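You operate a simulated robot arm through the tools that you are given. There is no shell and no other tool.

You run a simulated robot arm. Do the job below in one go: nothing can be reset, and whatever is moved stays where it is left.

JOB
Park the mixer: dial to 0, socket switch off, splash lid shut, blue scoop in the steel table drawer.
Fine: the lid shuts over the clamped beaker; shut the drawer again.

It is judged by the outcome, as a careful person would: the job done as asked, and still so three seconds after it is handed in. It fails if anything else is knocked over, pushed out of place, dropped, spilled or broken. A push-on lid holds only when it is set on centred and level and pressed home; a screw cap is set on level and turned clockwise until tight.

ROBOT AND FRAMES
A 6-joint arm with a fingered hand, fixed in place. Base frame: the origin is on the floor under the middle of its stand, x ahead of it, y to its left, z up. Readings come in m, rad, newtons and seconds.
It reaches about 1.346 m from its shoulder. Its first joint turns from -2.601 to 2.601 rad. Payload 3.5 kg.
The TCP is the grasp point between the finger pads, 0.026 m short of the fingertips. In the tool frame z runs along the fingers and y along their closing line. The gripper opens to 0.132 m; its body begins 0.073 m behind the TCP. The gripper is a hand of 4 fingers: y runs from the thumb to the fingers, the wrist lies at [0, 0, -0.234] in the tool frame.
Orientation is told as [roll, pitch, yaw] about the base's x, y, z axes, in that order, counted from this pose: with the fingers straight down and closing along the base's y, the tool's x points along the base's -x, its y along +y and its z along -z.

CONTROLS
- The arm moves only by the tool drive_tool. Its argument "commands" is a list of rows, each an object (a shift or turn left out is 0) with "delta_pos": the shift along the base's x, y, z in mm, a list of three; "rot": the turn, a rotation vector about the base's x, y, z in rad, a list of three. In form: [{"delta_pos": [tx, ty, tz], "rot": [rx, ry, rz]}, ...]. A call has 1 to 20 rows; each row is the pose to reach, as a shift and turn from the pose commanded when the call began. Rows are played at 5 a second. More than 0.05 m and 0.15 rad between two rows, and nothing of the call is played. Where a pose cannot be reached the arm comes as near as it can. A force on the tool above 40 N (or 10 N above the force at the start of the call, whichever is more), or a blocked arm, ends the call early, and 0.2 s more pass. In this call time passes only in rows, and 0.2 s behind the last. The reply holds the time, the measured pose of the TCP, the force on the tool along the base axes, the opening and the grip force, in the units named above and with some noise, with the torque about the TCP (base axes, N m) and any sound that the robot's microphone picked up.
- Cameras (640 x 400 px; columns grow to the right, rows downward): "scene" is fixed at [0.3991, 0.4982, 1.4601]; the picture's right is [-0.99, -0.17, 0.00], its down [-0.09, 0.55, -0.83] and it looks along [0.14, -0.82, -0.56] (base axes); focal length 346 px, centre (320, 200). "wrist" rides on the gripper at [0.068, 0.002, -0.097] in the tool frame; the picture's right is [-0.03, 1.00, 0.00], its down [-0.82, -0.02, -0.58] and it looks along [-0.58, -0.01, 0.82] (tool axes); focal length 270 px, centre (320, 200). There is no depth. A picture from a camera that has moved, and an enlarged one, comes with that camera's place and axes in the base frame and with its lens.
- grab_frame(camera): a new picture of that camera. It takes no simulated time.
- raise_lower(by): slides the trunk up (or, below 0, down) by that many m; the arm rides with it, the base frame stays. It gives what a move gives, with no picture.
- finger_targets(finger1, finger2, finger3, thumb_bend): sets how far each is bent, from 0 (flat) to 1 (curled in); at 0.3 the hand is open as for a grip, at 0.7 the pads meet at the TCP. One left out holds its place. A second passes; each finger stops where it meets its share of the squeeze, and holds until it gets a number again. It is the only way to open and close the hand. It gives what a move gives, with no picture; readings hold the bend of each and the force on the fingers (four entries, about 0 where the hand has none), thumb and palm.
- enlarge(camera, box): a new picture of the part [left, top, right, bottom] of that camera's present view, enlarged. It takes no simulated time.
- job_done(): hands the job in; it is judged then, once.

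Places have to be worked out from the pictures, the camera data and where the tool is seen. Open the gripper and draw the arm clear of the work before you hand the job in, unless the task says otherwise.

The tools are called after "Call:" as a command line: name --argument value ..., lists and objects as JSON in quotes. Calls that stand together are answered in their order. drive_tool: Moves the arm, as the interface text tells. Its arguments: {"type":"object","properties":{"commands":{"type":"array","items":{"type":"object","properties":{"delta_pos":{"type":"array","items":{"type":"number"}},"rot":{"type":"array","items":{"type":"number"}}}}}},"required":["commands"]} The other tools are called the same way: raise_lower (by) moves the trunk up or down; finger_targets (finger1, finger2, finger3, thumb_bend) moves the fingers one by one; grab_frame (camera) takes a picture; enlarge (camera, box) takes an enlarged picture of a part of a camera's view; job_done () hands the job in.

At the start:

```text
t: 0.0
eef_pos: [0.4026, -0.4617, 1.0609]
tool_rot: [-0.001, -0.001, 0.0]
wrist_force: [0.2, 0.1, -0.6]
wrist_torque: [0.02, 0.02, 0.0]
width: 0.132
grasp_force: 0.0
shape: jaw
bend: [0.3, 0.3, 0.3, 0.3]
finger forces: [0.0, 0.0, 0.1, 0.0, 0.0, 0.0]
trunk travel left (down, up): [-0.958, 0.012]
```

scene: 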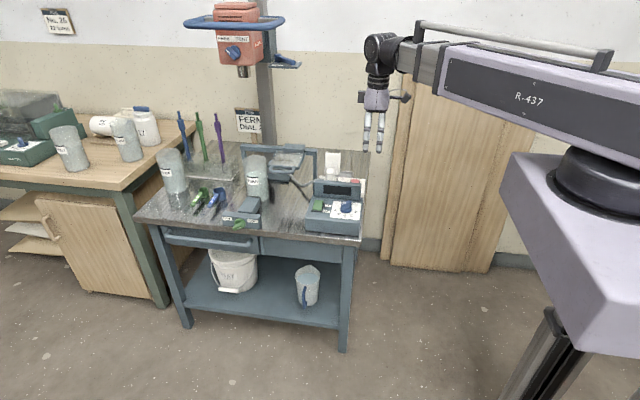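
wrist: 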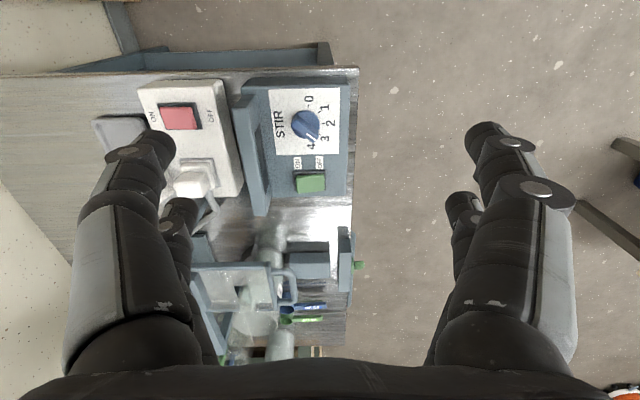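

I start by looking closely at the steel table area from both cameras before moving anything.

Call:
enlarge --camera "scene" --box '[130, 120, 390, 280]'

Call:
enlarge --camera "scene" --box '[180, 0, 340, 100]'

Call:
enlarge --camera "wrist" --box '[120, 40, 380, 380]'

Call:
enlarge --camera "scene" --box '[230, 140, 380, 240]'

Call:
enlarge --camera "scene" --box '[140, 140, 290, 240]'

```text
2.46 times, centred on (260, 200) of scene
camera zoom: at [0.3991, 0.4982, 1.4601], right [-0.99, -0.17, 0.0], down [-0.09, 0.55, -0.83], along [0.14, -0.82, -0.56], focal length 851 px, centre (468, 200)
```

zoom: 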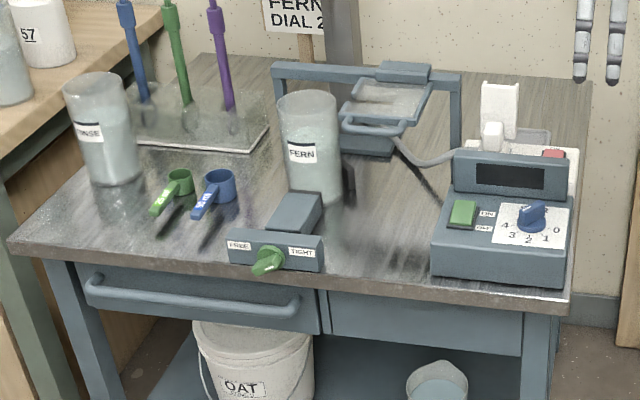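

```text
4.00 times, centred on (260, 50) of scene
camera zoom: at [0.3991, 0.4982, 1.4601], right [-0.99, -0.17, 0.0], down [-0.09, 0.55, -0.83], along [0.14, -0.82, -0.56], focal length 1382 px, centre (560, 800)
```

zoom: 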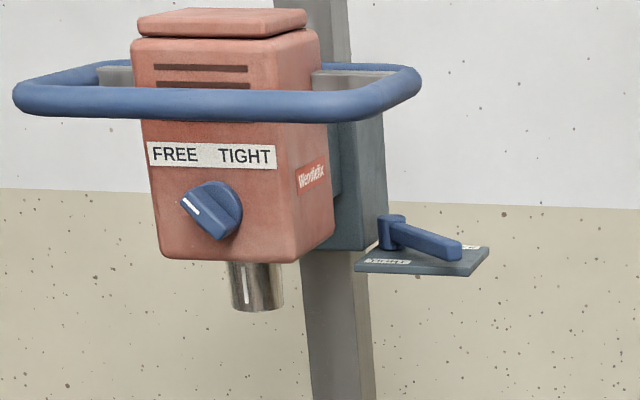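

```text
1.18 times, centred on (250, 210) of wrist
camera zoom: at [0.3352, -0.461, 1.1567], right [0.03, 1.0, 0.0], down [0.82, -0.02, 0.58], along [0.58, -0.01, -0.82], focal length 318 px, centre (402, 188)
```

zoom: 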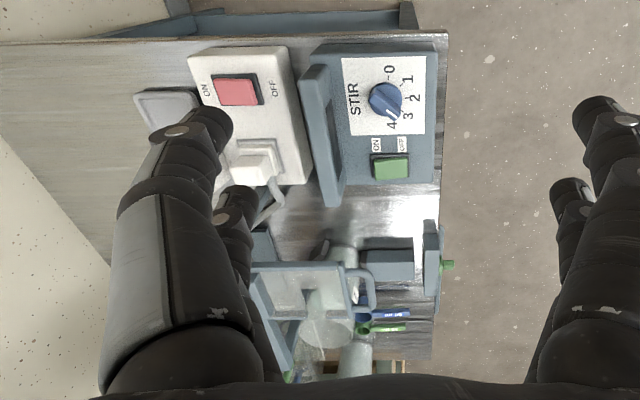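

```text
4.00 times, centred on (305, 190) of scene
camera zoom: at [0.3991, 0.4982, 1.4601], right [-0.99, -0.17, 0.0], down [-0.09, 0.55, -0.83], along [0.14, -0.82, -0.56], focal length 1382 px, centre (380, 240)
```

zoom: 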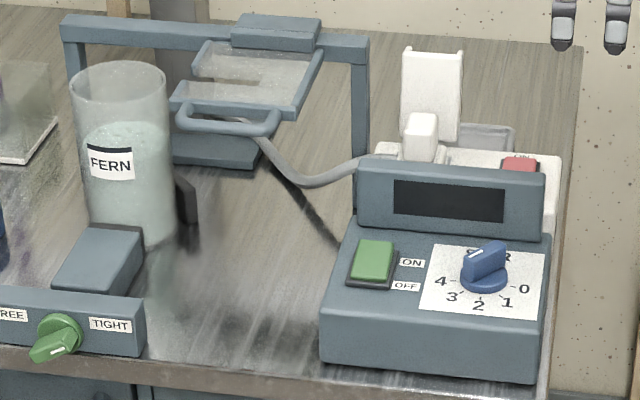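

```text
4.00 times, centred on (215, 190) of scene
camera zoom: at [0.3991, 0.4982, 1.4601], right [-0.99, -0.17, 0.0], down [-0.09, 0.55, -0.83], along [0.14, -0.82, -0.56], focal length 1382 px, centre (740, 240)
```

zoom: 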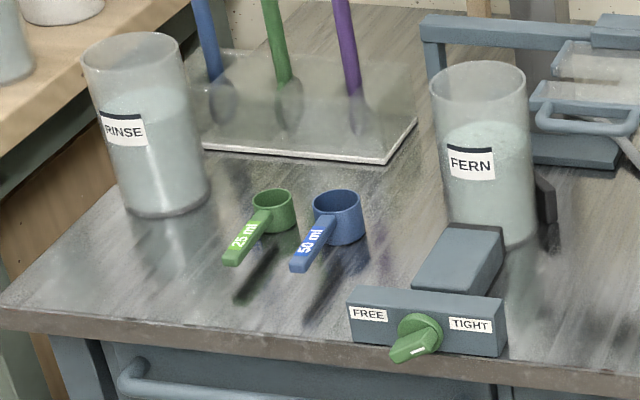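

The views give the table top near z≈0.71, with the dial box around (0.47,-0.48), beaker near (0.82,-0.565), blue scoop near (0.97,-0.54) and drawer handle near z≈0.65. I zoom in further on the details of lid, knob, switch and scoop.

Call:
enlarge --camera "scene" --box '[240, 138, 320, 188]'

Call:
enlarge --camera "scene" --box '[300, 145, 380, 195]'

Call:
enlarge --camera "scene" --box '[300, 185, 380, 235]'

Call:
enlarge --camera "scene" --box '[175, 180, 255, 230]'

Call:
enlarge --camera "wrist" --box '[100, 60, 260, 220]'

Call:
enlarge --camera "wrist" --box '[230, 60, 360, 220]'

Call:
enlarge --camera "wrist" --box '[180, 220, 370, 370]'

Call:
enlarge --camera "scene" --box '[215, 180, 295, 240]'

```text
8.00 times, centred on (280, 163) of scene
camera zoom: at [0.3991, 0.4982, 1.4601], right [-0.99, -0.17, 0.0], down [-0.09, 0.55, -0.83], along [0.14, -0.82, -0.56], focal length 2765 px, centre (640, 496)
```

zoom: 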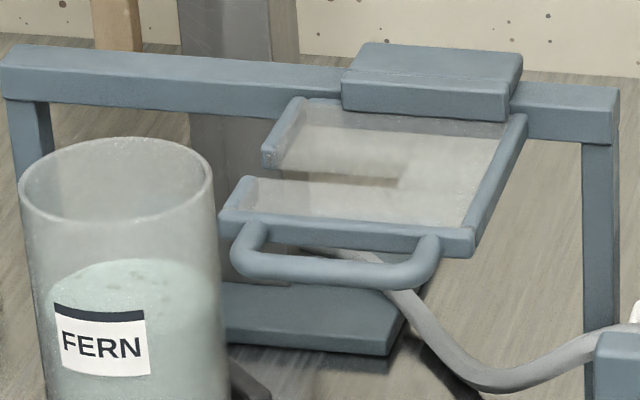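

```text
8.00 times, centred on (340, 170) of scene
camera zoom: at [0.3991, 0.4982, 1.4601], right [-0.99, -0.17, 0.0], down [-0.09, 0.55, -0.83], along [0.14, -0.82, -0.56], focal length 2765 px, centre (160, 440)
```

zoom: 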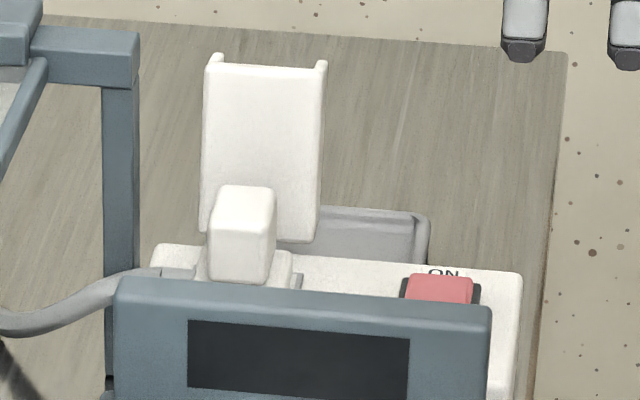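

```text
8.00 times, centred on (340, 210) of scene
camera zoom: at [0.3991, 0.4982, 1.4601], right [-0.99, -0.17, 0.0], down [-0.09, 0.55, -0.83], along [0.14, -0.82, -0.56], focal length 2765 px, centre (160, 120)
```

zoom: 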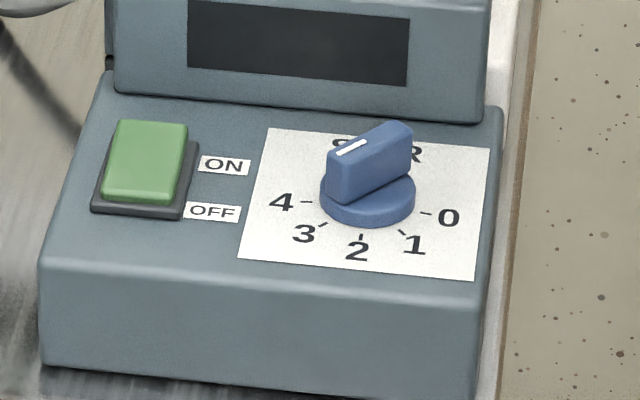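

```text
8.00 times, centred on (215, 205) of scene
camera zoom: at [0.3991, 0.4982, 1.4601], right [-0.99, -0.17, 0.0], down [-0.09, 0.55, -0.83], along [0.14, -0.82, -0.56], focal length 2765 px, centre (1160, 160)
```

zoom: 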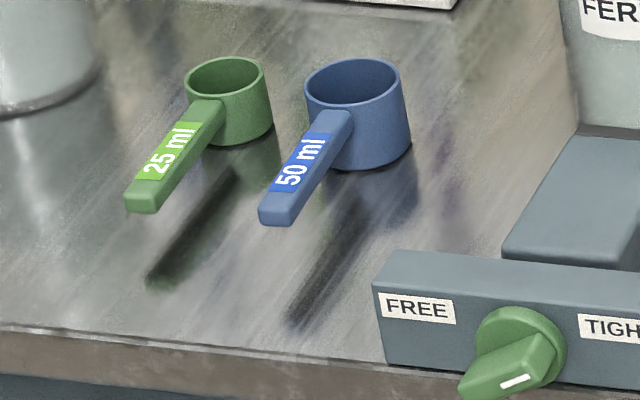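

```text
2.50 times, centred on (180, 140) of wrist
camera zoom: at [0.3352, -0.461, 1.1567], right [0.03, 1.0, 0.0], down [0.82, -0.02, 0.58], along [0.58, -0.01, -0.82], focal length 676 px, centre (670, 350)
```

zoom: 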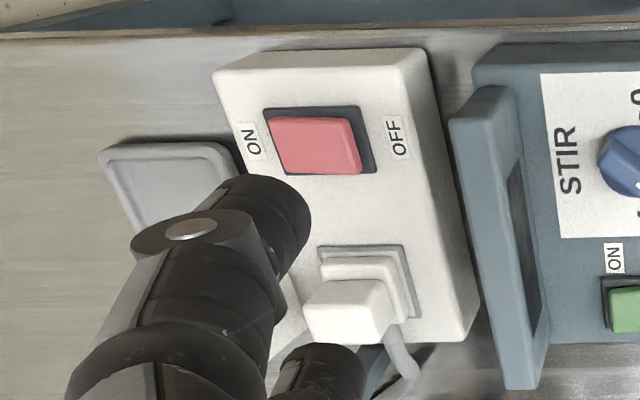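

```text
2.50 times, centred on (295, 140) of wrist
camera zoom: at [0.3352, -0.461, 1.1567], right [0.03, 1.0, 0.0], down [0.82, -0.02, 0.58], along [0.58, -0.01, -0.82], focal length 676 px, centre (382, 350)
```

zoom: 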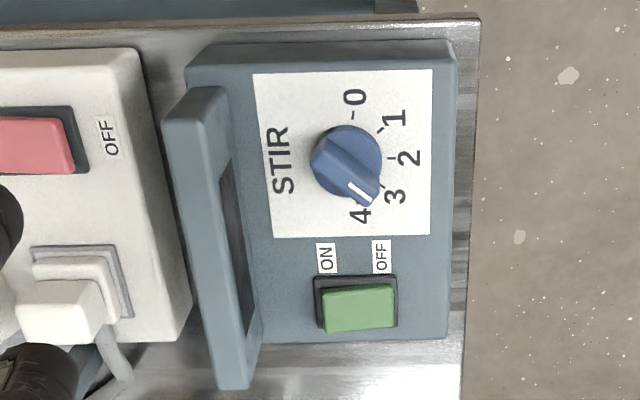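

```text
2.67 times, centred on (275, 295) of wrist
camera zoom: at [0.3352, -0.461, 1.1567], right [0.03, 1.0, 0.0], down [0.82, -0.02, 0.58], along [0.58, -0.01, -0.82], focal length 721 px, centre (440, -53)
```

zoom: 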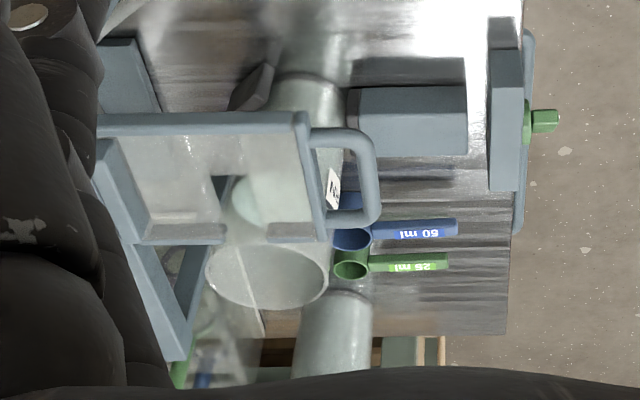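

```text
6.67 times, centred on (255, 210) of scene
camera zoom: at [0.3991, 0.4982, 1.4601], right [-0.99, -0.17, 0.0], down [-0.09, 0.55, -0.83], along [0.14, -0.82, -0.56], focal length 2304 px, centre (753, 133)
```

zoom: 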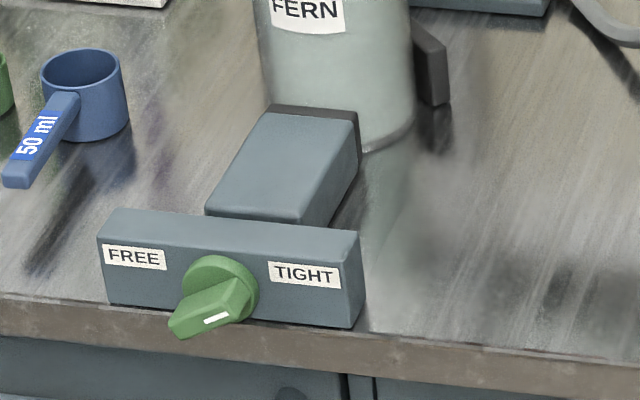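

The lid is a carriage sliding along the rail in x toward the beaker; the dial looks to point at about 3 with 0 toward -x; the rocker has OFF on its +y side. I look at the hand geometry next.

Call:
enlarge --camera "scene" --box '[345, 30, 425, 160]'

Call:
enlarge --camera "wrist" --box '[40, 100, 640, 400]'

```text
3.08 times, centred on (385, 95) of scene
camera zoom: at [0.3991, 0.4982, 1.4601], right [-0.99, -0.17, 0.0], down [-0.09, 0.55, -0.83], along [0.14, -0.82, -0.56], focal length 1063 px, centre (120, 523)
```

zoom: 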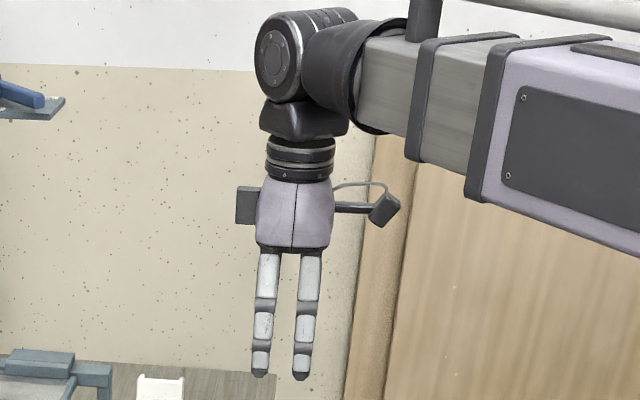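

```text
1.07 times, centred on (340, 250) of wrist (not enlarged: the box is as wide or as high as the picture)
camera zoom: at [0.3352, -0.461, 1.1567], right [0.03, 1.0, 0.0], down [0.82, -0.02, 0.58], along [0.58, -0.01, -0.82], focal length 288 px, centre (299, 147)
```

zoom: 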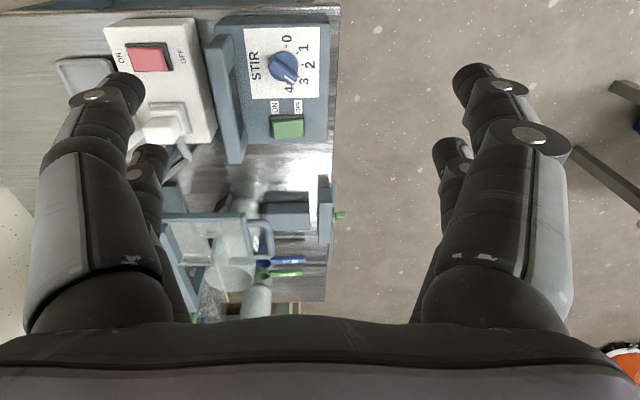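

The hand shows two digits on each side of the closing line, spaced about 37 mm. I bend digits one at a time here in free air to learn which is which.

Call:
finger_targets --finger1 0.7

Call:
grab_frame --camera "wrist"

Call:
finger_targets --finger2 0.7

Call:
grab_frame --camera "wrist"

Call:
finger_targets --thumb_bend 0.7

Call:
grab_frame --camera "wrist"

Call:
finger_targets --finger3 0.7

Call:
grab_frame --camera "wrist"

```text
t: 1.0
eef_pos: [0.4035, -0.4624, 1.0593]
tool_rot: [-0.001, -0.001, 0.0]
wrist_force: [0.0, -0.2, 0.5]
wrist_torque: [0.0, 0.0, 0.05]
width: 0.0673
grasp_force: 0.0
shape: fingers
bend: [0.7, 0.3, 0.3, 0.3]
finger forces: [0.0, 0.1, 0.0, 0.0, 0.0, 0.1]
trunk travel left (down, up): [-0.958, 0.012]
```

```text
taken
camera wrist: at [0.3352, -0.461, 1.1567], right [0.03, 1.0, 0.0], down [0.82, -0.02, 0.58], along [0.58, -0.01, -0.82], focal length 270 px, centre (320, 200)
```

wrist: 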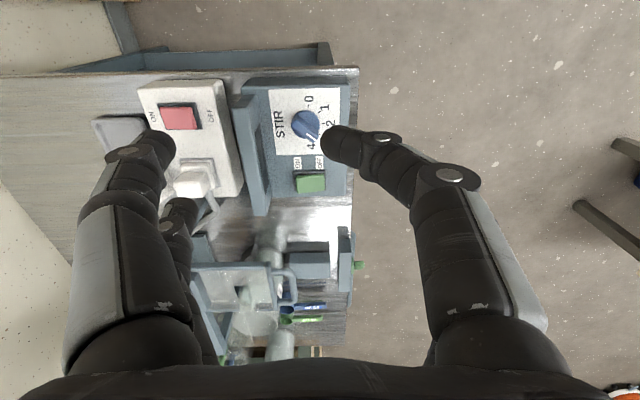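

```text
t: 2.0
eef_pos: [0.4041, -0.4629, 1.0589]
tool_rot: [-0.001, -0.001, 0.001]
wrist_force: [0.1, 0.1, -0.4]
wrist_torque: [0.01, 0.0, 0.02]
width: 0.0673
grasp_force: 0.0
shape: fingers
bend: [0.7, 0.7, 0.3, 0.3]
finger forces: [0.0, 0.0, 0.1, 0.0, 0.1, 0.0]
trunk travel left (down, up): [-0.958, 0.012]
```

```text
taken
camera wrist: at [0.3352, -0.461, 1.1567], right [0.03, 1.0, 0.0], down [0.82, -0.02, 0.58], along [0.58, -0.01, -0.82], focal length 270 px, centre (320, 200)
```

wrist: 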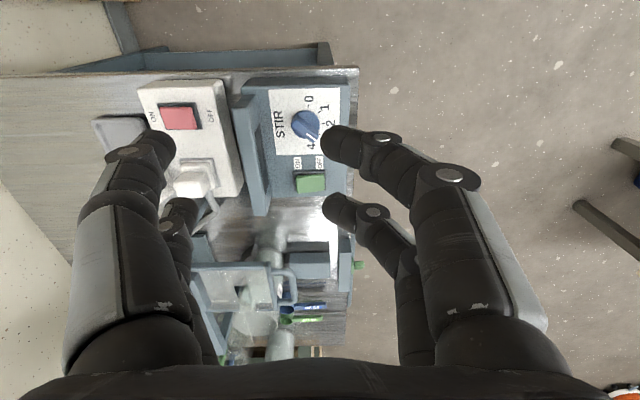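

```text
t: 3.0
eef_pos: [0.4042, -0.4616, 1.0599]
tool_rot: [0.001, 0.0, 0.001]
wrist_force: [-0.5, -0.3, -0.1]
wrist_torque: [0.02, 0.02, -0.02]
width: 0.0014
grasp_force: 0.0
shape: fingers
bend: [0.7, 0.7, 0.3, 0.7]
finger forces: [0.1, 0.0, 0.0, 0.0, 0.0, 0.0]
trunk travel left (down, up): [-0.958, 0.012]
```

```text
taken
camera wrist: at [0.3352, -0.461, 1.1567], right [0.03, 1.0, 0.0], down [0.82, -0.02, 0.58], along [0.58, -0.01, -0.82], focal length 270 px, centre (320, 200)
```

wrist: 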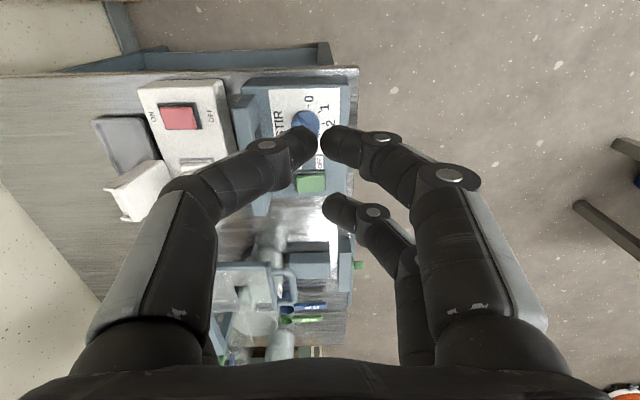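

```text
t: 4.0
eef_pos: [0.4039, -0.4621, 1.0593]
tool_rot: [0.001, -0.001, 0.001]
wrist_force: [-0.2, 1.0, 0.3]
wrist_torque: [0.01, 0.02, 0.02]
width: 0.0014
grasp_force: 0.0
shape: fingers
bend: [0.7, 0.7, 0.7, 0.7]
finger forces: [0.0, 0.0, 0.0, 0.0, 0.0, 0.0]
trunk travel left (down, up): [-0.958, 0.012]
```

```text
taken
camera wrist: at [0.3352, -0.461, 1.1567], right [0.03, 1.0, 0.0], down [0.82, -0.02, 0.58], along [0.58, -0.01, -0.82], focal length 270 px, centre (320, 200)
```

wrist: 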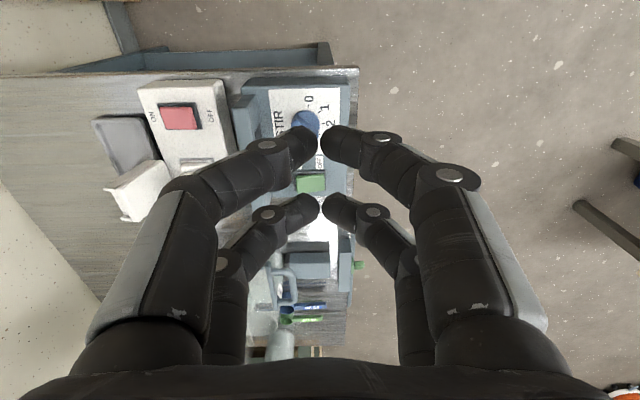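

Mapping is clear: finger1 and thumb are the pair on tool +x, finger2 and finger3 the pair on tool -x, with fingers 1 and 2 on +y. I open the hand and turn to yaw -135° above the dial, so the closing line is across its ridge, and look.

Call:
finger_targets --finger1 0.3 --finger2 0.3 --finger3 0.3 --thumb_bend 0.3

Call:
drive_tool --commands '[{"delta_pos": [4, -1, -3], "rot": [0, 0, -0.1473]}, {"delta_pos": [9, -3, -6], "rot": [0, 0, -0.2945]}, {"delta_pos": [13, -4, -9], "rot": [0, 0, -0.4418]}, {"delta_pos": [18, -5, -12], "rot": [0, 0, -0.589]}, {"delta_pos": [22, -7, -15], "rot": [0, 0, -0.7363]}, {"delta_pos": [27, -8, -18], "rot": [0, 0, -0.8835]}, {"delta_pos": [31, -10, -21], "rot": [0, 0, -1.0308]}, {"delta_pos": [36, -11, -24], "rot": [0, 0, -1.178]}, {"delta_pos": [40, -12, -27], "rot": [0, 0, -1.3253]}, {"delta_pos": [45, -14, -30], "rot": [0, 0, -1.4725]}, {"delta_pos": [49, -15, -33], "rot": [0, 0, -1.6198]}, {"delta_pos": [53, -16, -36], "rot": [0, 0, -1.767]}, {"delta_pos": [58, -18, -39], "rot": [0, 0, -1.9143]}, {"delta_pos": [62, -19, -42], "rot": [0, 0, -2.0615]}, {"delta_pos": [67, -21, -45], "rot": [0, 0, -2.2088]}, {"delta_pos": [71, -22, -48], "rot": [0, 0, -2.356]}]'

Call:
grab_frame --camera "wrist"

Call:
grab_frame --camera "scene"

```text
t: 5.0
eef_pos: [0.4036, -0.4618, 1.0593]
tool_rot: [-0.001, -0.001, 0.0]
wrist_force: [-0.5, 0.4, 0.0]
wrist_torque: [0.04, 0.04, 0.04]
width: 0.1325
grasp_force: 0.0
shape: fingers
bend: [0.3, 0.3, 0.3, 0.3]
finger forces: [0.0, 0.1, 0.1, 0.0, 0.0, 0.0]
trunk travel left (down, up): [-0.958, 0.012]
```

```text
t: 8.4
eef_pos: [0.475, -0.4833, 1.0598]
tool_rot: [0.0, 0.0, -2.361]
wrist_force: [-0.4, -0.2, 0.1]
wrist_torque: [-0.01, 0.0, 0.0]
width: 0.1324
grasp_force: 0.2
shape: fingers
bend: [0.3, 0.3, 0.3, 0.3]
finger forces: [0.0, 0.0, 0.0, 0.0, 0.0, 0.1]
out of reach, approached as far as the arm can: row 2, 3, 4, 5, 6, 7, 8, 9, 10, 11, 12, 13, 14, 15, 16
trunk travel left (down, up): [-0.958, 0.012]
```

```text
taken
camera wrist: at [0.5244, -0.4369, 1.1566], right [0.69, -0.73, 0.0], down [-0.59, -0.56, 0.58], along [-0.42, -0.4, -0.82], focal length 270 px, centre (320, 200)
```

wrist: 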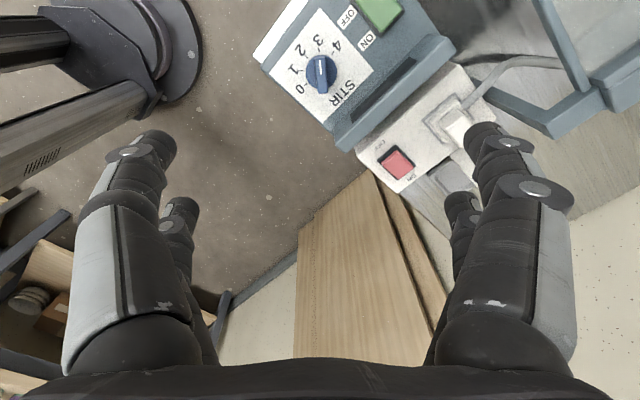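

```text
taken
```

scene: 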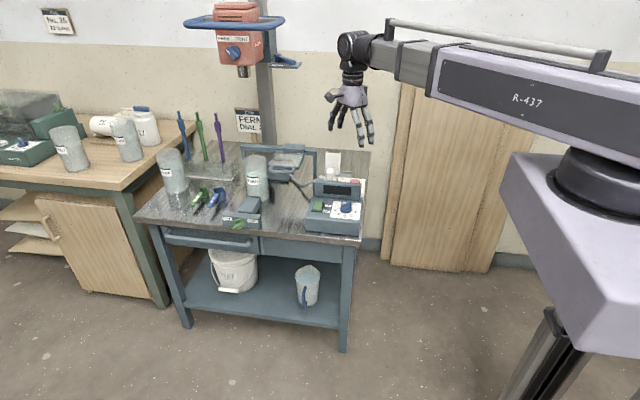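

The arm could not go lower from this trunk height (z stayed 1.06), so height must come from the trunk. I zoom on the dial in this view before lowering.

Call:
enlarge --camera "wrist" --box '[250, 0, 410, 140]'

Call:
enlarge --camera "wrist" --box '[340, 60, 540, 200]'

Call:
raise_lower --by -0.13

Call:
grab_frame --camera "wrist"

Call:
grab_frame --camera "scene"

```text
2.86 times, centred on (330, 70) of wrist
camera zoom: at [0.5244, -0.4369, 1.1566], right [0.69, -0.73, 0.0], down [-0.59, -0.56, 0.58], along [-0.42, -0.4, -0.82], focal length 772 px, centre (291, 571)
```

zoom: 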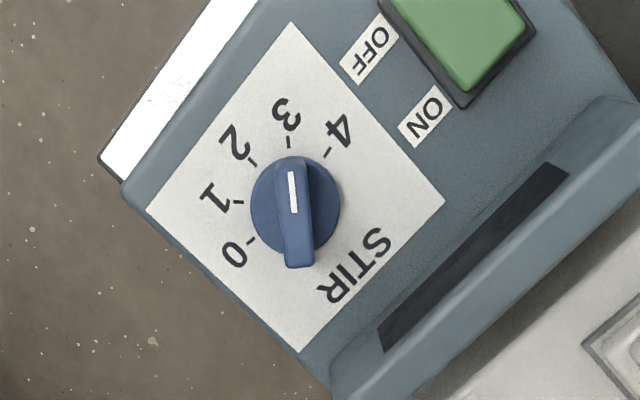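

```text
2.86 times, centred on (440, 130) of wrist
camera zoom: at [0.5244, -0.4369, 1.1566], right [0.69, -0.73, 0.0], down [-0.59, -0.56, 0.58], along [-0.42, -0.4, -0.82], focal length 772 px, centre (-23, 400)
```

zoom: 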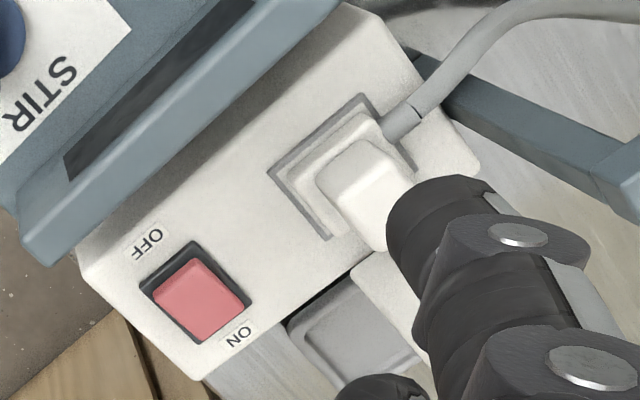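

```text
t: 10.0
eef_pos: [0.4742, -0.4833, 0.9294]
tool_rot: [-0.001, 0.001, -2.357]
wrist_force: [0.8, -0.3, 0.3]
wrist_torque: [-0.03, 0.0, 0.0]
width: 0.1324
grasp_force: 0.0
shape: fingers
bend: [0.3, 0.3, 0.3, 0.3]
finger forces: [0.0, 0.1, 0.0, 0.1, 0.0, 0.0]
trunk travel left (down, up): [-0.828, 0.142]
```

```text
taken
camera wrist: at [0.5242, -0.4366, 1.0267], right [0.69, -0.72, 0.0], down [-0.59, -0.56, 0.58], along [-0.42, -0.4, -0.82], focal length 270 px, centre (320, 200)
```

wrist: 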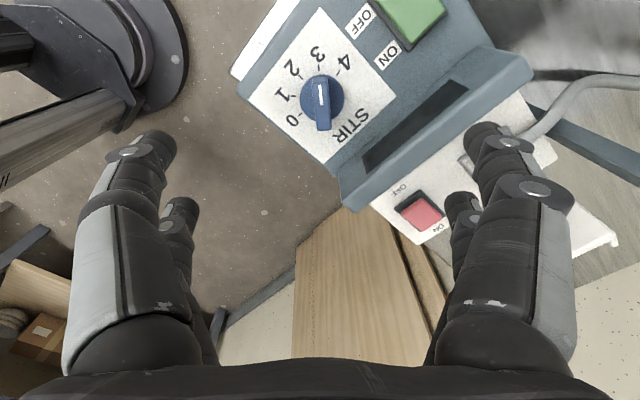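

```text
taken
```

scene: 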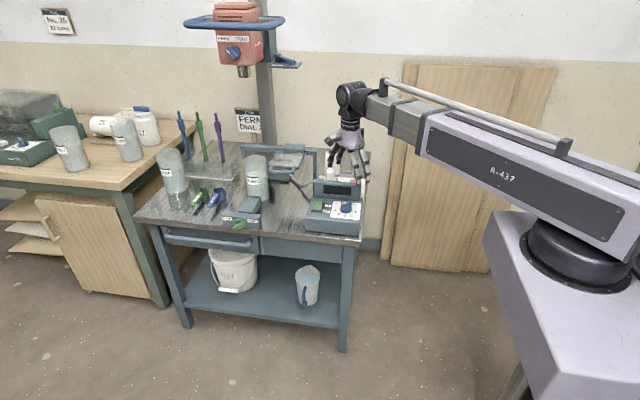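

The dial ridge lines up with the view at "3". I zoom on the dial and switch again from this lower pose to triangulate their heights.

Call:
enlarge --camera "wrist" --box '[250, 20, 410, 160]'

Call:
enlarge --camera "wrist" --box '[360, 150, 480, 255]'

Call:
enlarge --camera "scene" --box '[300, 130, 400, 240]'

```text
2.86 times, centred on (330, 90) of wrist
camera zoom: at [0.5242, -0.4366, 1.0267], right [0.69, -0.72, 0.0], down [-0.59, -0.56, 0.58], along [-0.42, -0.4, -0.82], focal length 772 px, centre (291, 514)
```

zoom: 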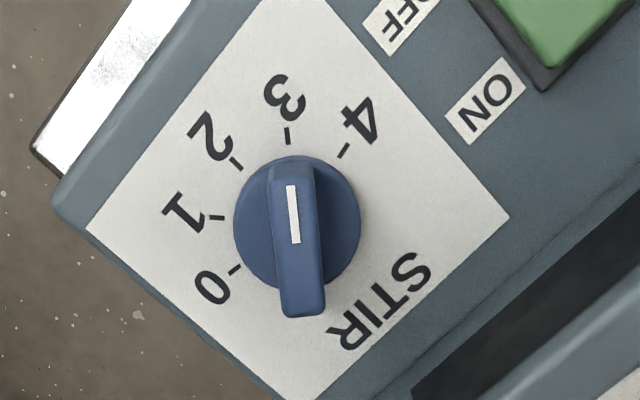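

```text
3.81 times, centred on (420, 202) of wrist
camera zoom: at [0.5242, -0.4366, 1.0267], right [0.69, -0.72, 0.0], down [-0.59, -0.56, 0.58], along [-0.42, -0.4, -0.82], focal length 1030 px, centre (-61, 190)
```

zoom: 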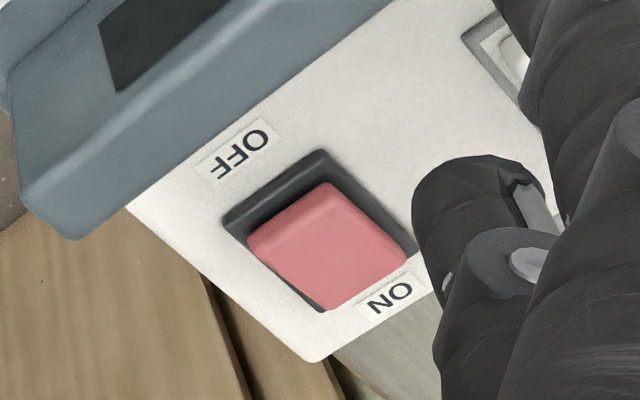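

```text
3.64 times, centred on (350, 185) of scene
camera zoom: at [0.3991, 0.4982, 1.4601], right [-0.99, -0.17, 0.0], down [-0.09, 0.55, -0.83], along [0.14, -0.82, -0.56], focal length 1257 px, centre (211, 254)
```

zoom: 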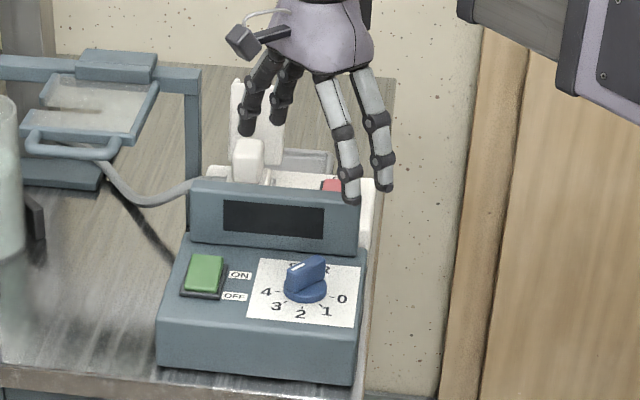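

The rocker's OFF edge stands proud, so it is ON now; the dial centre is about (0.476,-0.482) with its panel near z≈0.755. I pre-close the digits to straddle the ridge, lift the arm a bit to get downward travel, then bring the trunk down.

Call:
finger_targets --finger1 0.58 --finger2 0.58 --finger3 0.58 --thumb_bend 0.58

Call:
drive_tool --commands '[{"delta_pos": [0, 0, 40]}, {"delta_pos": [1, 1, 80]}, {"delta_pos": [2, 1, 120]}, {"delta_pos": [2, 1, 120]}]'

Call:
raise_lower --by -0.2

Call:
grab_frame --camera "wrist"

Call:
enlarge --camera "scene" --box '[290, 120, 410, 240]'

```text
t: 11.0
eef_pos: [0.4754, -0.484, 0.9298]
tool_rot: [-0.001, 0.0, -2.357]
wrist_force: [1.4, -0.3, -0.1]
wrist_torque: [0.01, 0.02, 0.01]
width: 0.0429
grasp_force: 0.1
shape: fingers
bend: [0.57, 0.57, 0.57, 0.57]
finger forces: [0.1, 0.1, 0.0, 0.1, 0.0, 0.0]
trunk travel left (down, up): [-0.828, 0.142]
```

```text
t: 12.0
eef_pos: [0.475, -0.4834, 0.9306]
tool_rot: [-0.001, -0.001, -2.355]
wrist_force: [0.1, 0.0, 0.2]
wrist_torque: [0.02, -0.04, 0.0]
width: 0.0432
grasp_force: 0.1
shape: fingers
bend: [0.57, 0.57, 0.57, 0.57]
finger forces: [0.0, 0.0, 0.0, 0.1, 0.0, 0.0]
out of reach, approached as far as the arm can: row 1, 2, 3, 4
trunk travel left (down, up): [-0.828, 0.142]
```

```text
t: 13.4
eef_pos: [0.4731, -0.482, 0.7912]
tool_rot: [0.002, 0.0, -2.356]
wrist_force: [1.3, -0.3, 55.9]
wrist_torque: [0.17, -0.03, 0.02]
width: 0.0407
grasp_force: 27.9
shape: fingers
bend: [0.61, 0.61, 0.61, 0.56]
finger forces: [12.7, 13.5, 11.7, 0.1, 18.1, 0.0]
trunk travel left (down, up): [-0.687, 0.283]
stopped: the force on the tool passed its limit at 205 N (the readings are from after the stop); the commanded pose is now the measured one
```

```text
taken
camera wrist: at [0.5229, -0.4353, 0.8884], right [0.69, -0.72, 0.0], down [-0.59, -0.56, 0.58], along [-0.42, -0.4, -0.82], focal length 270 px, centre (320, 200)
```

wrist: 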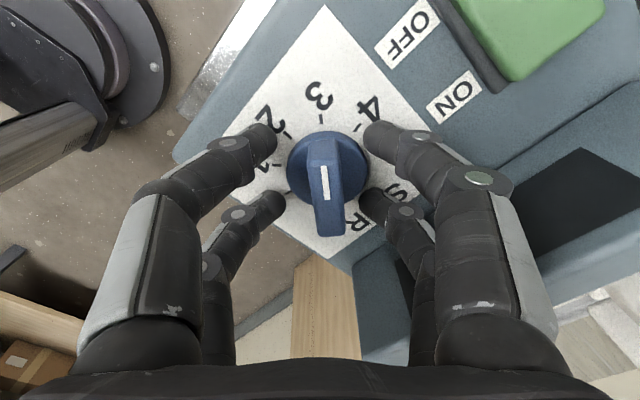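

```text
3.33 times, centred on (350, 180) of scene
camera zoom: at [0.3991, 0.4982, 1.4601], right [-0.99, -0.17, 0.0], down [-0.09, 0.55, -0.83], along [0.14, -0.82, -0.56], focal length 1152 px, centre (220, 267)
```

zoom: 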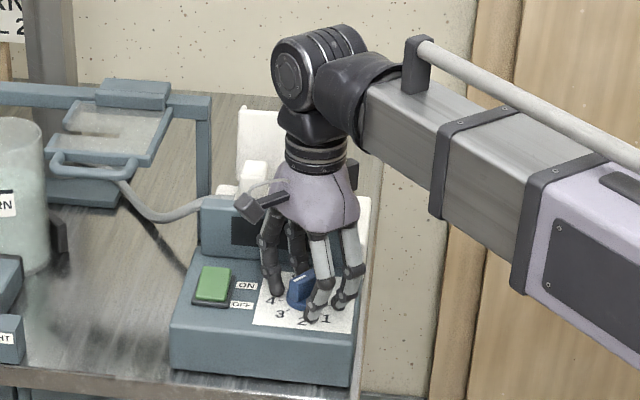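

The arm itself cannot change height (only the trunk does), and the trunk drop ended with the fingertips pressing on the panel around the knob; the dial still reads 3. I back off a few millimetres at once, and will move height only in small separate steps from now on.

Call:
raise_lower --by 0.006

```text
t: 14.0
eef_pos: [0.4745, -0.483, 0.7942]
tool_rot: [-0.001, 0.0, -2.356]
wrist_force: [0.0, 1.0, -0.4]
wrist_torque: [0.01, -0.01, -0.01]
width: 0.042
grasp_force: 0.0
shape: fingers
bend: [0.57, 0.57, 0.57, 0.57]
finger forces: [0.1, 0.0, 0.1, 0.0, 0.0, 0.1]
trunk travel left (down, up): [-0.693, 0.277]
```

The tool is free again at z=0.794 with the ridge centred between the digits. I close on the ridge.

Call:
finger_targets --finger1 0.7 --finger2 0.7 --finger3 0.7 --thumb_bend 0.7

Call:
grab_frame --camera "wrist"

```text
t: 15.0
eef_pos: [0.4744, -0.4838, 0.794]
tool_rot: [-0.001, 0.0, -2.358]
wrist_force: [0.7, -3.1, 2.7]
wrist_torque: [-0.1, -0.04, 0.04]
width: 0.0139
grasp_force: 7.2
shape: fingers
bend: [0.65, 0.65, 0.66, 0.68]
finger forces: [4.3, 4.7, 3.2, 0.0, 3.2, 0.0]
trunk travel left (down, up): [-0.693, 0.277]
```

```text
taken
camera wrist: at [0.5245, -0.4371, 0.8914], right [0.69, -0.72, 0.0], down [-0.59, -0.56, 0.58], along [-0.42, -0.4, -0.82], focal length 270 px, centre (320, 200)
```

wrist: 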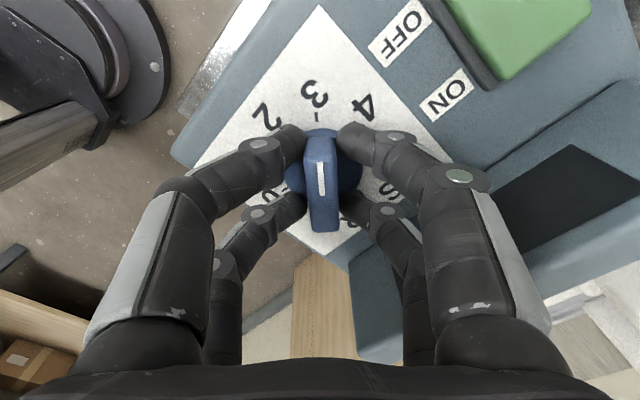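

All four digits hold the ridge (14 mm wide, light force). I try a small counter-clockwise turn (seen from above, toward 2 and on to 0) to check it follows.

Call:
drive_tool --commands '[{"rot": [0, 0, 0.1]}, {"rot": [0, 0, 0.2]}, {"rot": [0, 0, 0.3]}, {"rot": [0, 0, 0.4]}]'

Call:
grab_frame --camera "wrist"

```text
t: 16.0
eef_pos: [0.4738, -0.4828, 0.7944]
tool_rot: [-0.002, 0.0, -1.955]
wrist_force: [-3.4, -6.7, 2.1]
wrist_torque: [-0.27, 0.04, -0.04]
width: 0.0135
grasp_force: 9.3
shape: fingers
bend: [0.66, 0.65, 0.66, 0.68]
finger forces: [3.3, 6.2, 5.7, 0.0, 3.1, 0.0]
trunk travel left (down, up): [-0.693, 0.277]
```

```text
taken
camera wrist: at [0.5018, -0.4216, 0.8914], right [0.92, -0.4, 0.0], down [-0.32, -0.75, 0.58], along [-0.23, -0.53, -0.82], focal length 270 px, centre (320, 200)
```

wrist: 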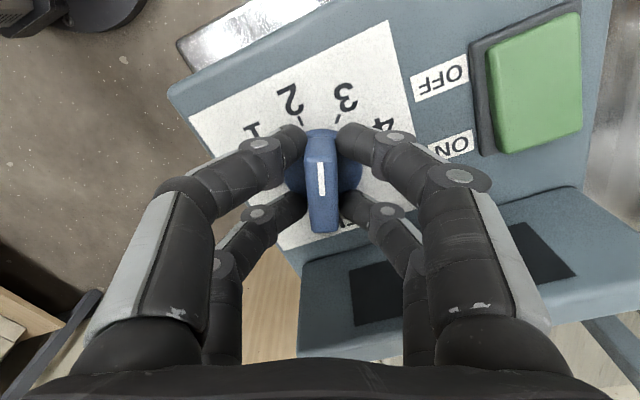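

The knob follows the hand. I continue the turn in two stages toward yaw 0, where the pointer should meet the 0 tick.

Call:
drive_tool --commands '[{"rot": [0, 0, 0.12]}, {"rot": [0, 0, 0.24]}, {"rot": [0, 0, 0.36]}, {"rot": [0, 0, 0.48]}, {"rot": [0, 0, 0.6]}, {"rot": [0, 0, 0.72]}, {"rot": [0, 0, 0.84]}, {"rot": [0, 0, 0.96]}]'

Call:
grab_frame --camera "wrist"

```text
t: 17.8
eef_pos: [0.4747, -0.4843, 0.7944]
tool_rot: [0.0, 0.002, -0.992]
wrist_force: [1.5, -10.1, 5.9]
wrist_torque: [-0.38, -0.07, -0.01]
width: 0.0125
grasp_force: 11.5
shape: fingers
bend: [0.66, 0.65, 0.66, 0.68]
finger forces: [2.7, 6.9, 8.1, 0.0, 5.1, 0.1]
trunk travel left (down, up): [-0.693, 0.277]
```

```text
taken
camera wrist: at [0.439, -0.4261, 0.8914], right [0.85, 0.52, 0.0], down [0.43, -0.69, 0.58], along [0.3, -0.49, -0.82], focal length 270 px, centre (320, 200)
```

wrist: 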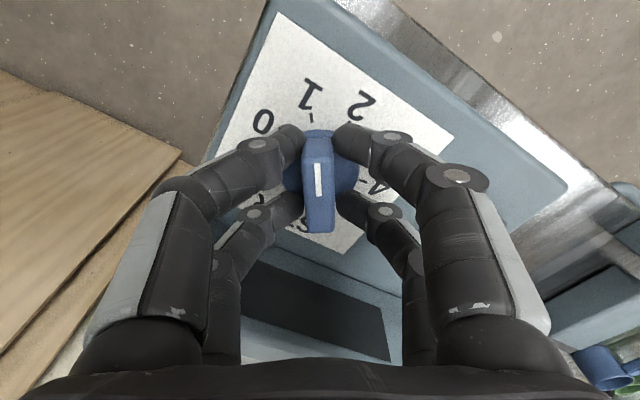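

The pointer is just short of 1, as expected. I complete the remaining 0.99 rad.

Call:
drive_tool --commands '[{"rot": [0, 0, 0.124]}, {"rot": [0, 0, 0.248]}, {"rot": [0, 0, 0.372]}, {"rot": [0, 0, 0.496]}, {"rot": [0, 0, 0.62]}, {"rot": [0, 0, 0.744]}, {"rot": [0, 0, 0.868]}, {"rot": [0, 0, 0.994]}]'

Call:
grab_frame --camera "wrist"

Call:
enlarge --camera "wrist" --box '[250, 60, 390, 250]'

```text
t: 19.6
eef_pos: [0.474, -0.4833, 0.7939]
tool_rot: [0.002, -0.001, 0.0]
wrist_force: [-0.9, -2.8, 5.1]
wrist_torque: [-0.07, -0.05, -0.27]
width: 0.0114
grasp_force: 11.7
shape: fingers
bend: [0.67, 0.67, 0.65, 0.68]
finger forces: [3.8, 6.3, 6.3, 0.0, 6.8, 0.0]
trunk travel left (down, up): [-0.693, 0.277]
```

```text
taken
camera wrist: at [0.4064, -0.4815, 0.8916], right [0.03, 1.0, 0.0], down [0.82, -0.02, 0.58], along [0.58, -0.01, -0.82], focal length 270 px, centre (320, 200)
```

wrist: 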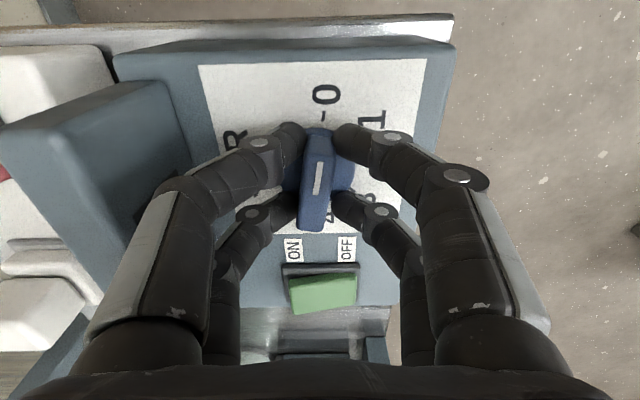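

```text
2.11 times, centred on (320, 155) of wrist
camera zoom: at [0.4064, -0.4815, 0.8916], right [0.03, 1.0, 0.0], down [0.82, -0.02, 0.58], along [0.58, -0.01, -0.82], focal length 569 px, centre (320, 295)
```

zoom: 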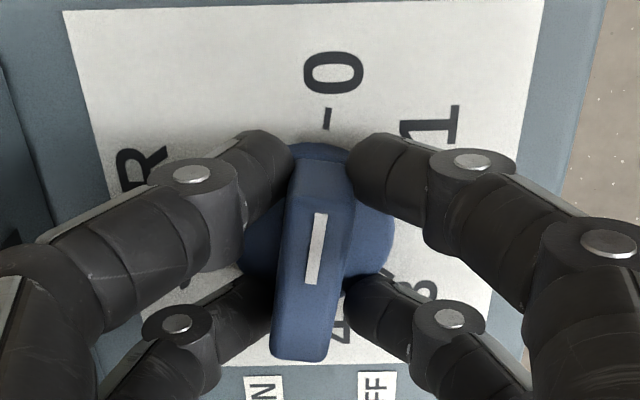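

The pointer now sits close to 0 but looks about 8° short, and a small resisting torque has appeared. I turn a little further and check.

Call:
drive_tool --commands '[{"rot": [0, 0, 0.05]}, {"rot": [0, 0, 0.1]}, {"rot": [0, 0, 0.15]}]'

Call:
enlarge --camera "wrist" --box '[250, 60, 390, 250]'

```text
t: 20.4
eef_pos: [0.473, -0.4832, 0.7941]
tool_rot: [0.0, -0.001, 0.148]
wrist_force: [-3.9, 0.6, 4.0]
wrist_torque: [0.03, 0.05, -0.48]
width: 0.0121
grasp_force: 14.7
shape: fingers
bend: [0.65, 0.67, 0.64, 0.69]
finger forces: [4.7, 8.7, 7.2, 0.0, 8.4, 0.0]
trunk travel left (down, up): [-0.693, 0.277]
```

```text
2.11 times, centred on (320, 155) of wrist
camera zoom: at [0.4064, -0.4919, 0.8918], right [-0.12, 0.99, 0.0], down [0.81, 0.1, 0.58], along [0.57, 0.07, -0.82], focal length 569 px, centre (320, 295)
```

zoom: 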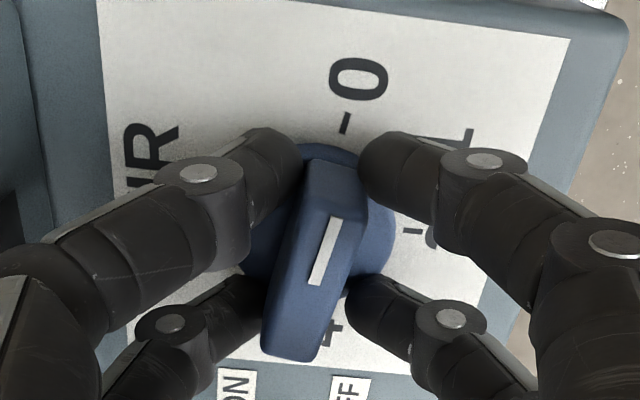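

The knob no longer follows (torque about 0.5 N m), so it appears to be at its end stop. I relax the twist, then open just enough to look at it.

Call:
drive_tool --commands '[{"rot": [0, 0, -0.03]}, {"rot": [0, 0, -0.06]}]'

Call:
finger_targets --finger1 0.57 --finger2 0.57 --finger3 0.57 --thumb_bend 0.57

Call:
enlarge --camera "wrist" --box '[250, 60, 390, 250]'

```text
t: 21.0
eef_pos: [0.475, -0.4828, 0.7946]
tool_rot: [-0.002, 0.0, 0.087]
wrist_force: [-6.3, -1.5, 4.2]
wrist_torque: [-0.04, 0.16, -0.17]
width: 0.0127
grasp_force: 9.8
shape: fingers
bend: [0.66, 0.67, 0.64, 0.69]
finger forces: [3.8, 3.9, 5.4, 0.0, 6.5, 0.0]
trunk travel left (down, up): [-0.693, 0.277]
```

```text
t: 22.0
eef_pos: [0.475, -0.4844, 0.795]
tool_rot: [-0.002, -0.001, 0.087]
wrist_force: [-0.7, 0.1, 0.2]
wrist_torque: [-0.01, 0.0, -0.01]
width: 0.0452
grasp_force: 0.1
shape: fingers
bend: [0.56, 0.56, 0.56, 0.56]
finger forces: [0.1, 0.0, 0.0, 0.0, 0.0, 0.0]
trunk travel left (down, up): [-0.693, 0.277]
```

```text
2.11 times, centred on (320, 155) of wrist
camera zoom: at [0.4067, -0.4881, 0.8915], right [-0.06, 1.0, 0.0], down [0.81, 0.05, 0.58], along [0.58, 0.04, -0.82], focal length 569 px, centre (320, 295)
```

zoom: 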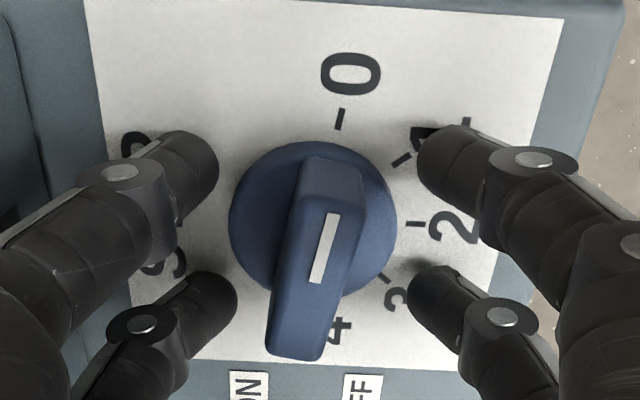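

The pointer lines up with the 0 tick, whose mark is itself radial at about 170° (40° steps), so the dial is at 0. I raise clear by the trunk and then test the hand shape for a single-finger press.

Call:
raise_lower --by 0.12

Call:
enlarge --camera "wrist" --box '[220, 40, 420, 180]'

Call:
enlarge --camera "scene" --box '[300, 185, 380, 235]'

```text
t: 23.5
eef_pos: [0.4756, -0.4834, 0.9149]
tool_rot: [-0.002, -0.001, 0.087]
wrist_force: [-0.3, -0.5, 0.2]
wrist_torque: [-0.01, 0.0, 0.01]
width: 0.045
grasp_force: 0.1
shape: fingers
bend: [0.56, 0.56, 0.56, 0.56]
finger forces: [0.0, 0.0, 0.0, 0.0, 0.0, 0.1]
trunk travel left (down, up): [-0.813, 0.157]
```

```text
2.86 times, centred on (320, 110) of wrist
camera zoom: at [0.4068, -0.4881, 1.0114], right [-0.06, 1.0, 0.0], down [0.81, 0.05, 0.58], along [0.58, 0.04, -0.82], focal length 772 px, centre (320, 457)
```

zoom: 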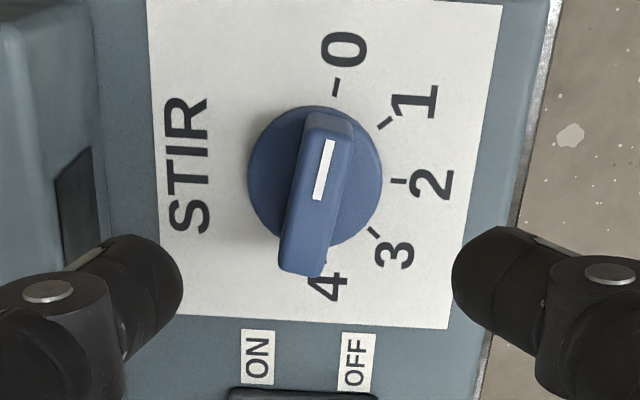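

```text
8.00 times, centred on (340, 210) of scene
camera zoom: at [0.3991, 0.4982, 1.4601], right [-0.99, -0.17, 0.0], down [-0.09, 0.55, -0.83], along [0.14, -0.82, -0.56], focal length 2765 px, centre (160, 120)
```

zoom: 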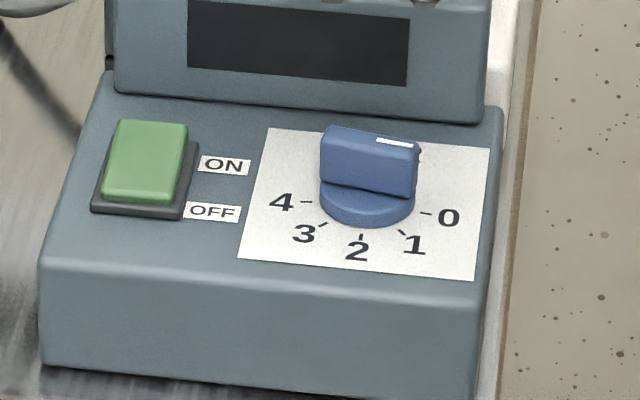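

The dial reads 0 in both views. Now I test the single-finger shape in free air: thumb and finger3 flat, finger2 curled in, finger1 at 0.7.

Call:
finger_targets --finger1 0.7 --finger2 1.0 --finger3 0.0 --thumb_bend 0.0

Call:
grab_frame --camera "wrist"

Call:
enlarge --camera "scene" --box '[290, 80, 410, 200]'

```text
t: 24.5
eef_pos: [0.4734, -0.4836, 0.9144]
tool_rot: [-0.002, -0.001, 0.086]
wrist_force: [0.4, 0.2, 0.0]
wrist_torque: [0.0, -0.01, 0.01]
width: 0.0931
grasp_force: 0.1
shape: fingers
bend: [0.7, 1.0, 0.0, 0.0]
finger forces: [0.0, 0.0, 0.1, 0.0, 0.0, 0.0]
trunk travel left (down, up): [-0.813, 0.157]
```

```text
taken
camera wrist: at [0.4067, -0.4881, 1.0115], right [-0.06, 1.0, 0.0], down [0.81, 0.05, 0.58], along [0.58, 0.04, -0.82], focal length 270 px, centre (320, 200)
```

wrist: 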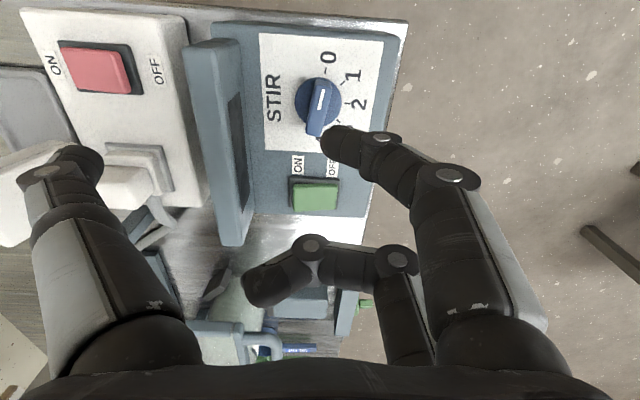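

```text
3.33 times, centred on (350, 140) of scene
camera zoom: at [0.3991, 0.4982, 1.4601], right [-0.99, -0.17, 0.0], down [-0.09, 0.55, -0.83], along [0.14, -0.82, -0.56], focal length 1152 px, centre (220, 400)
```

zoom: 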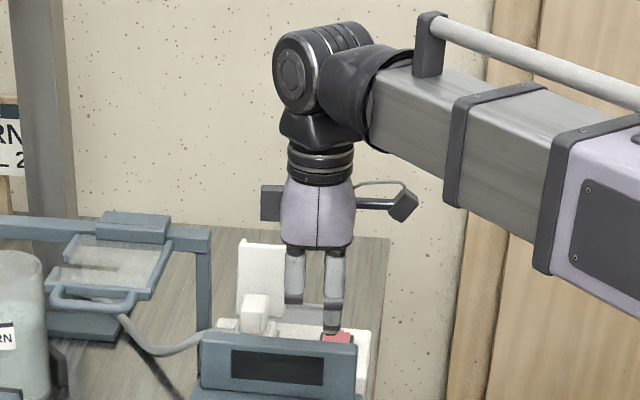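

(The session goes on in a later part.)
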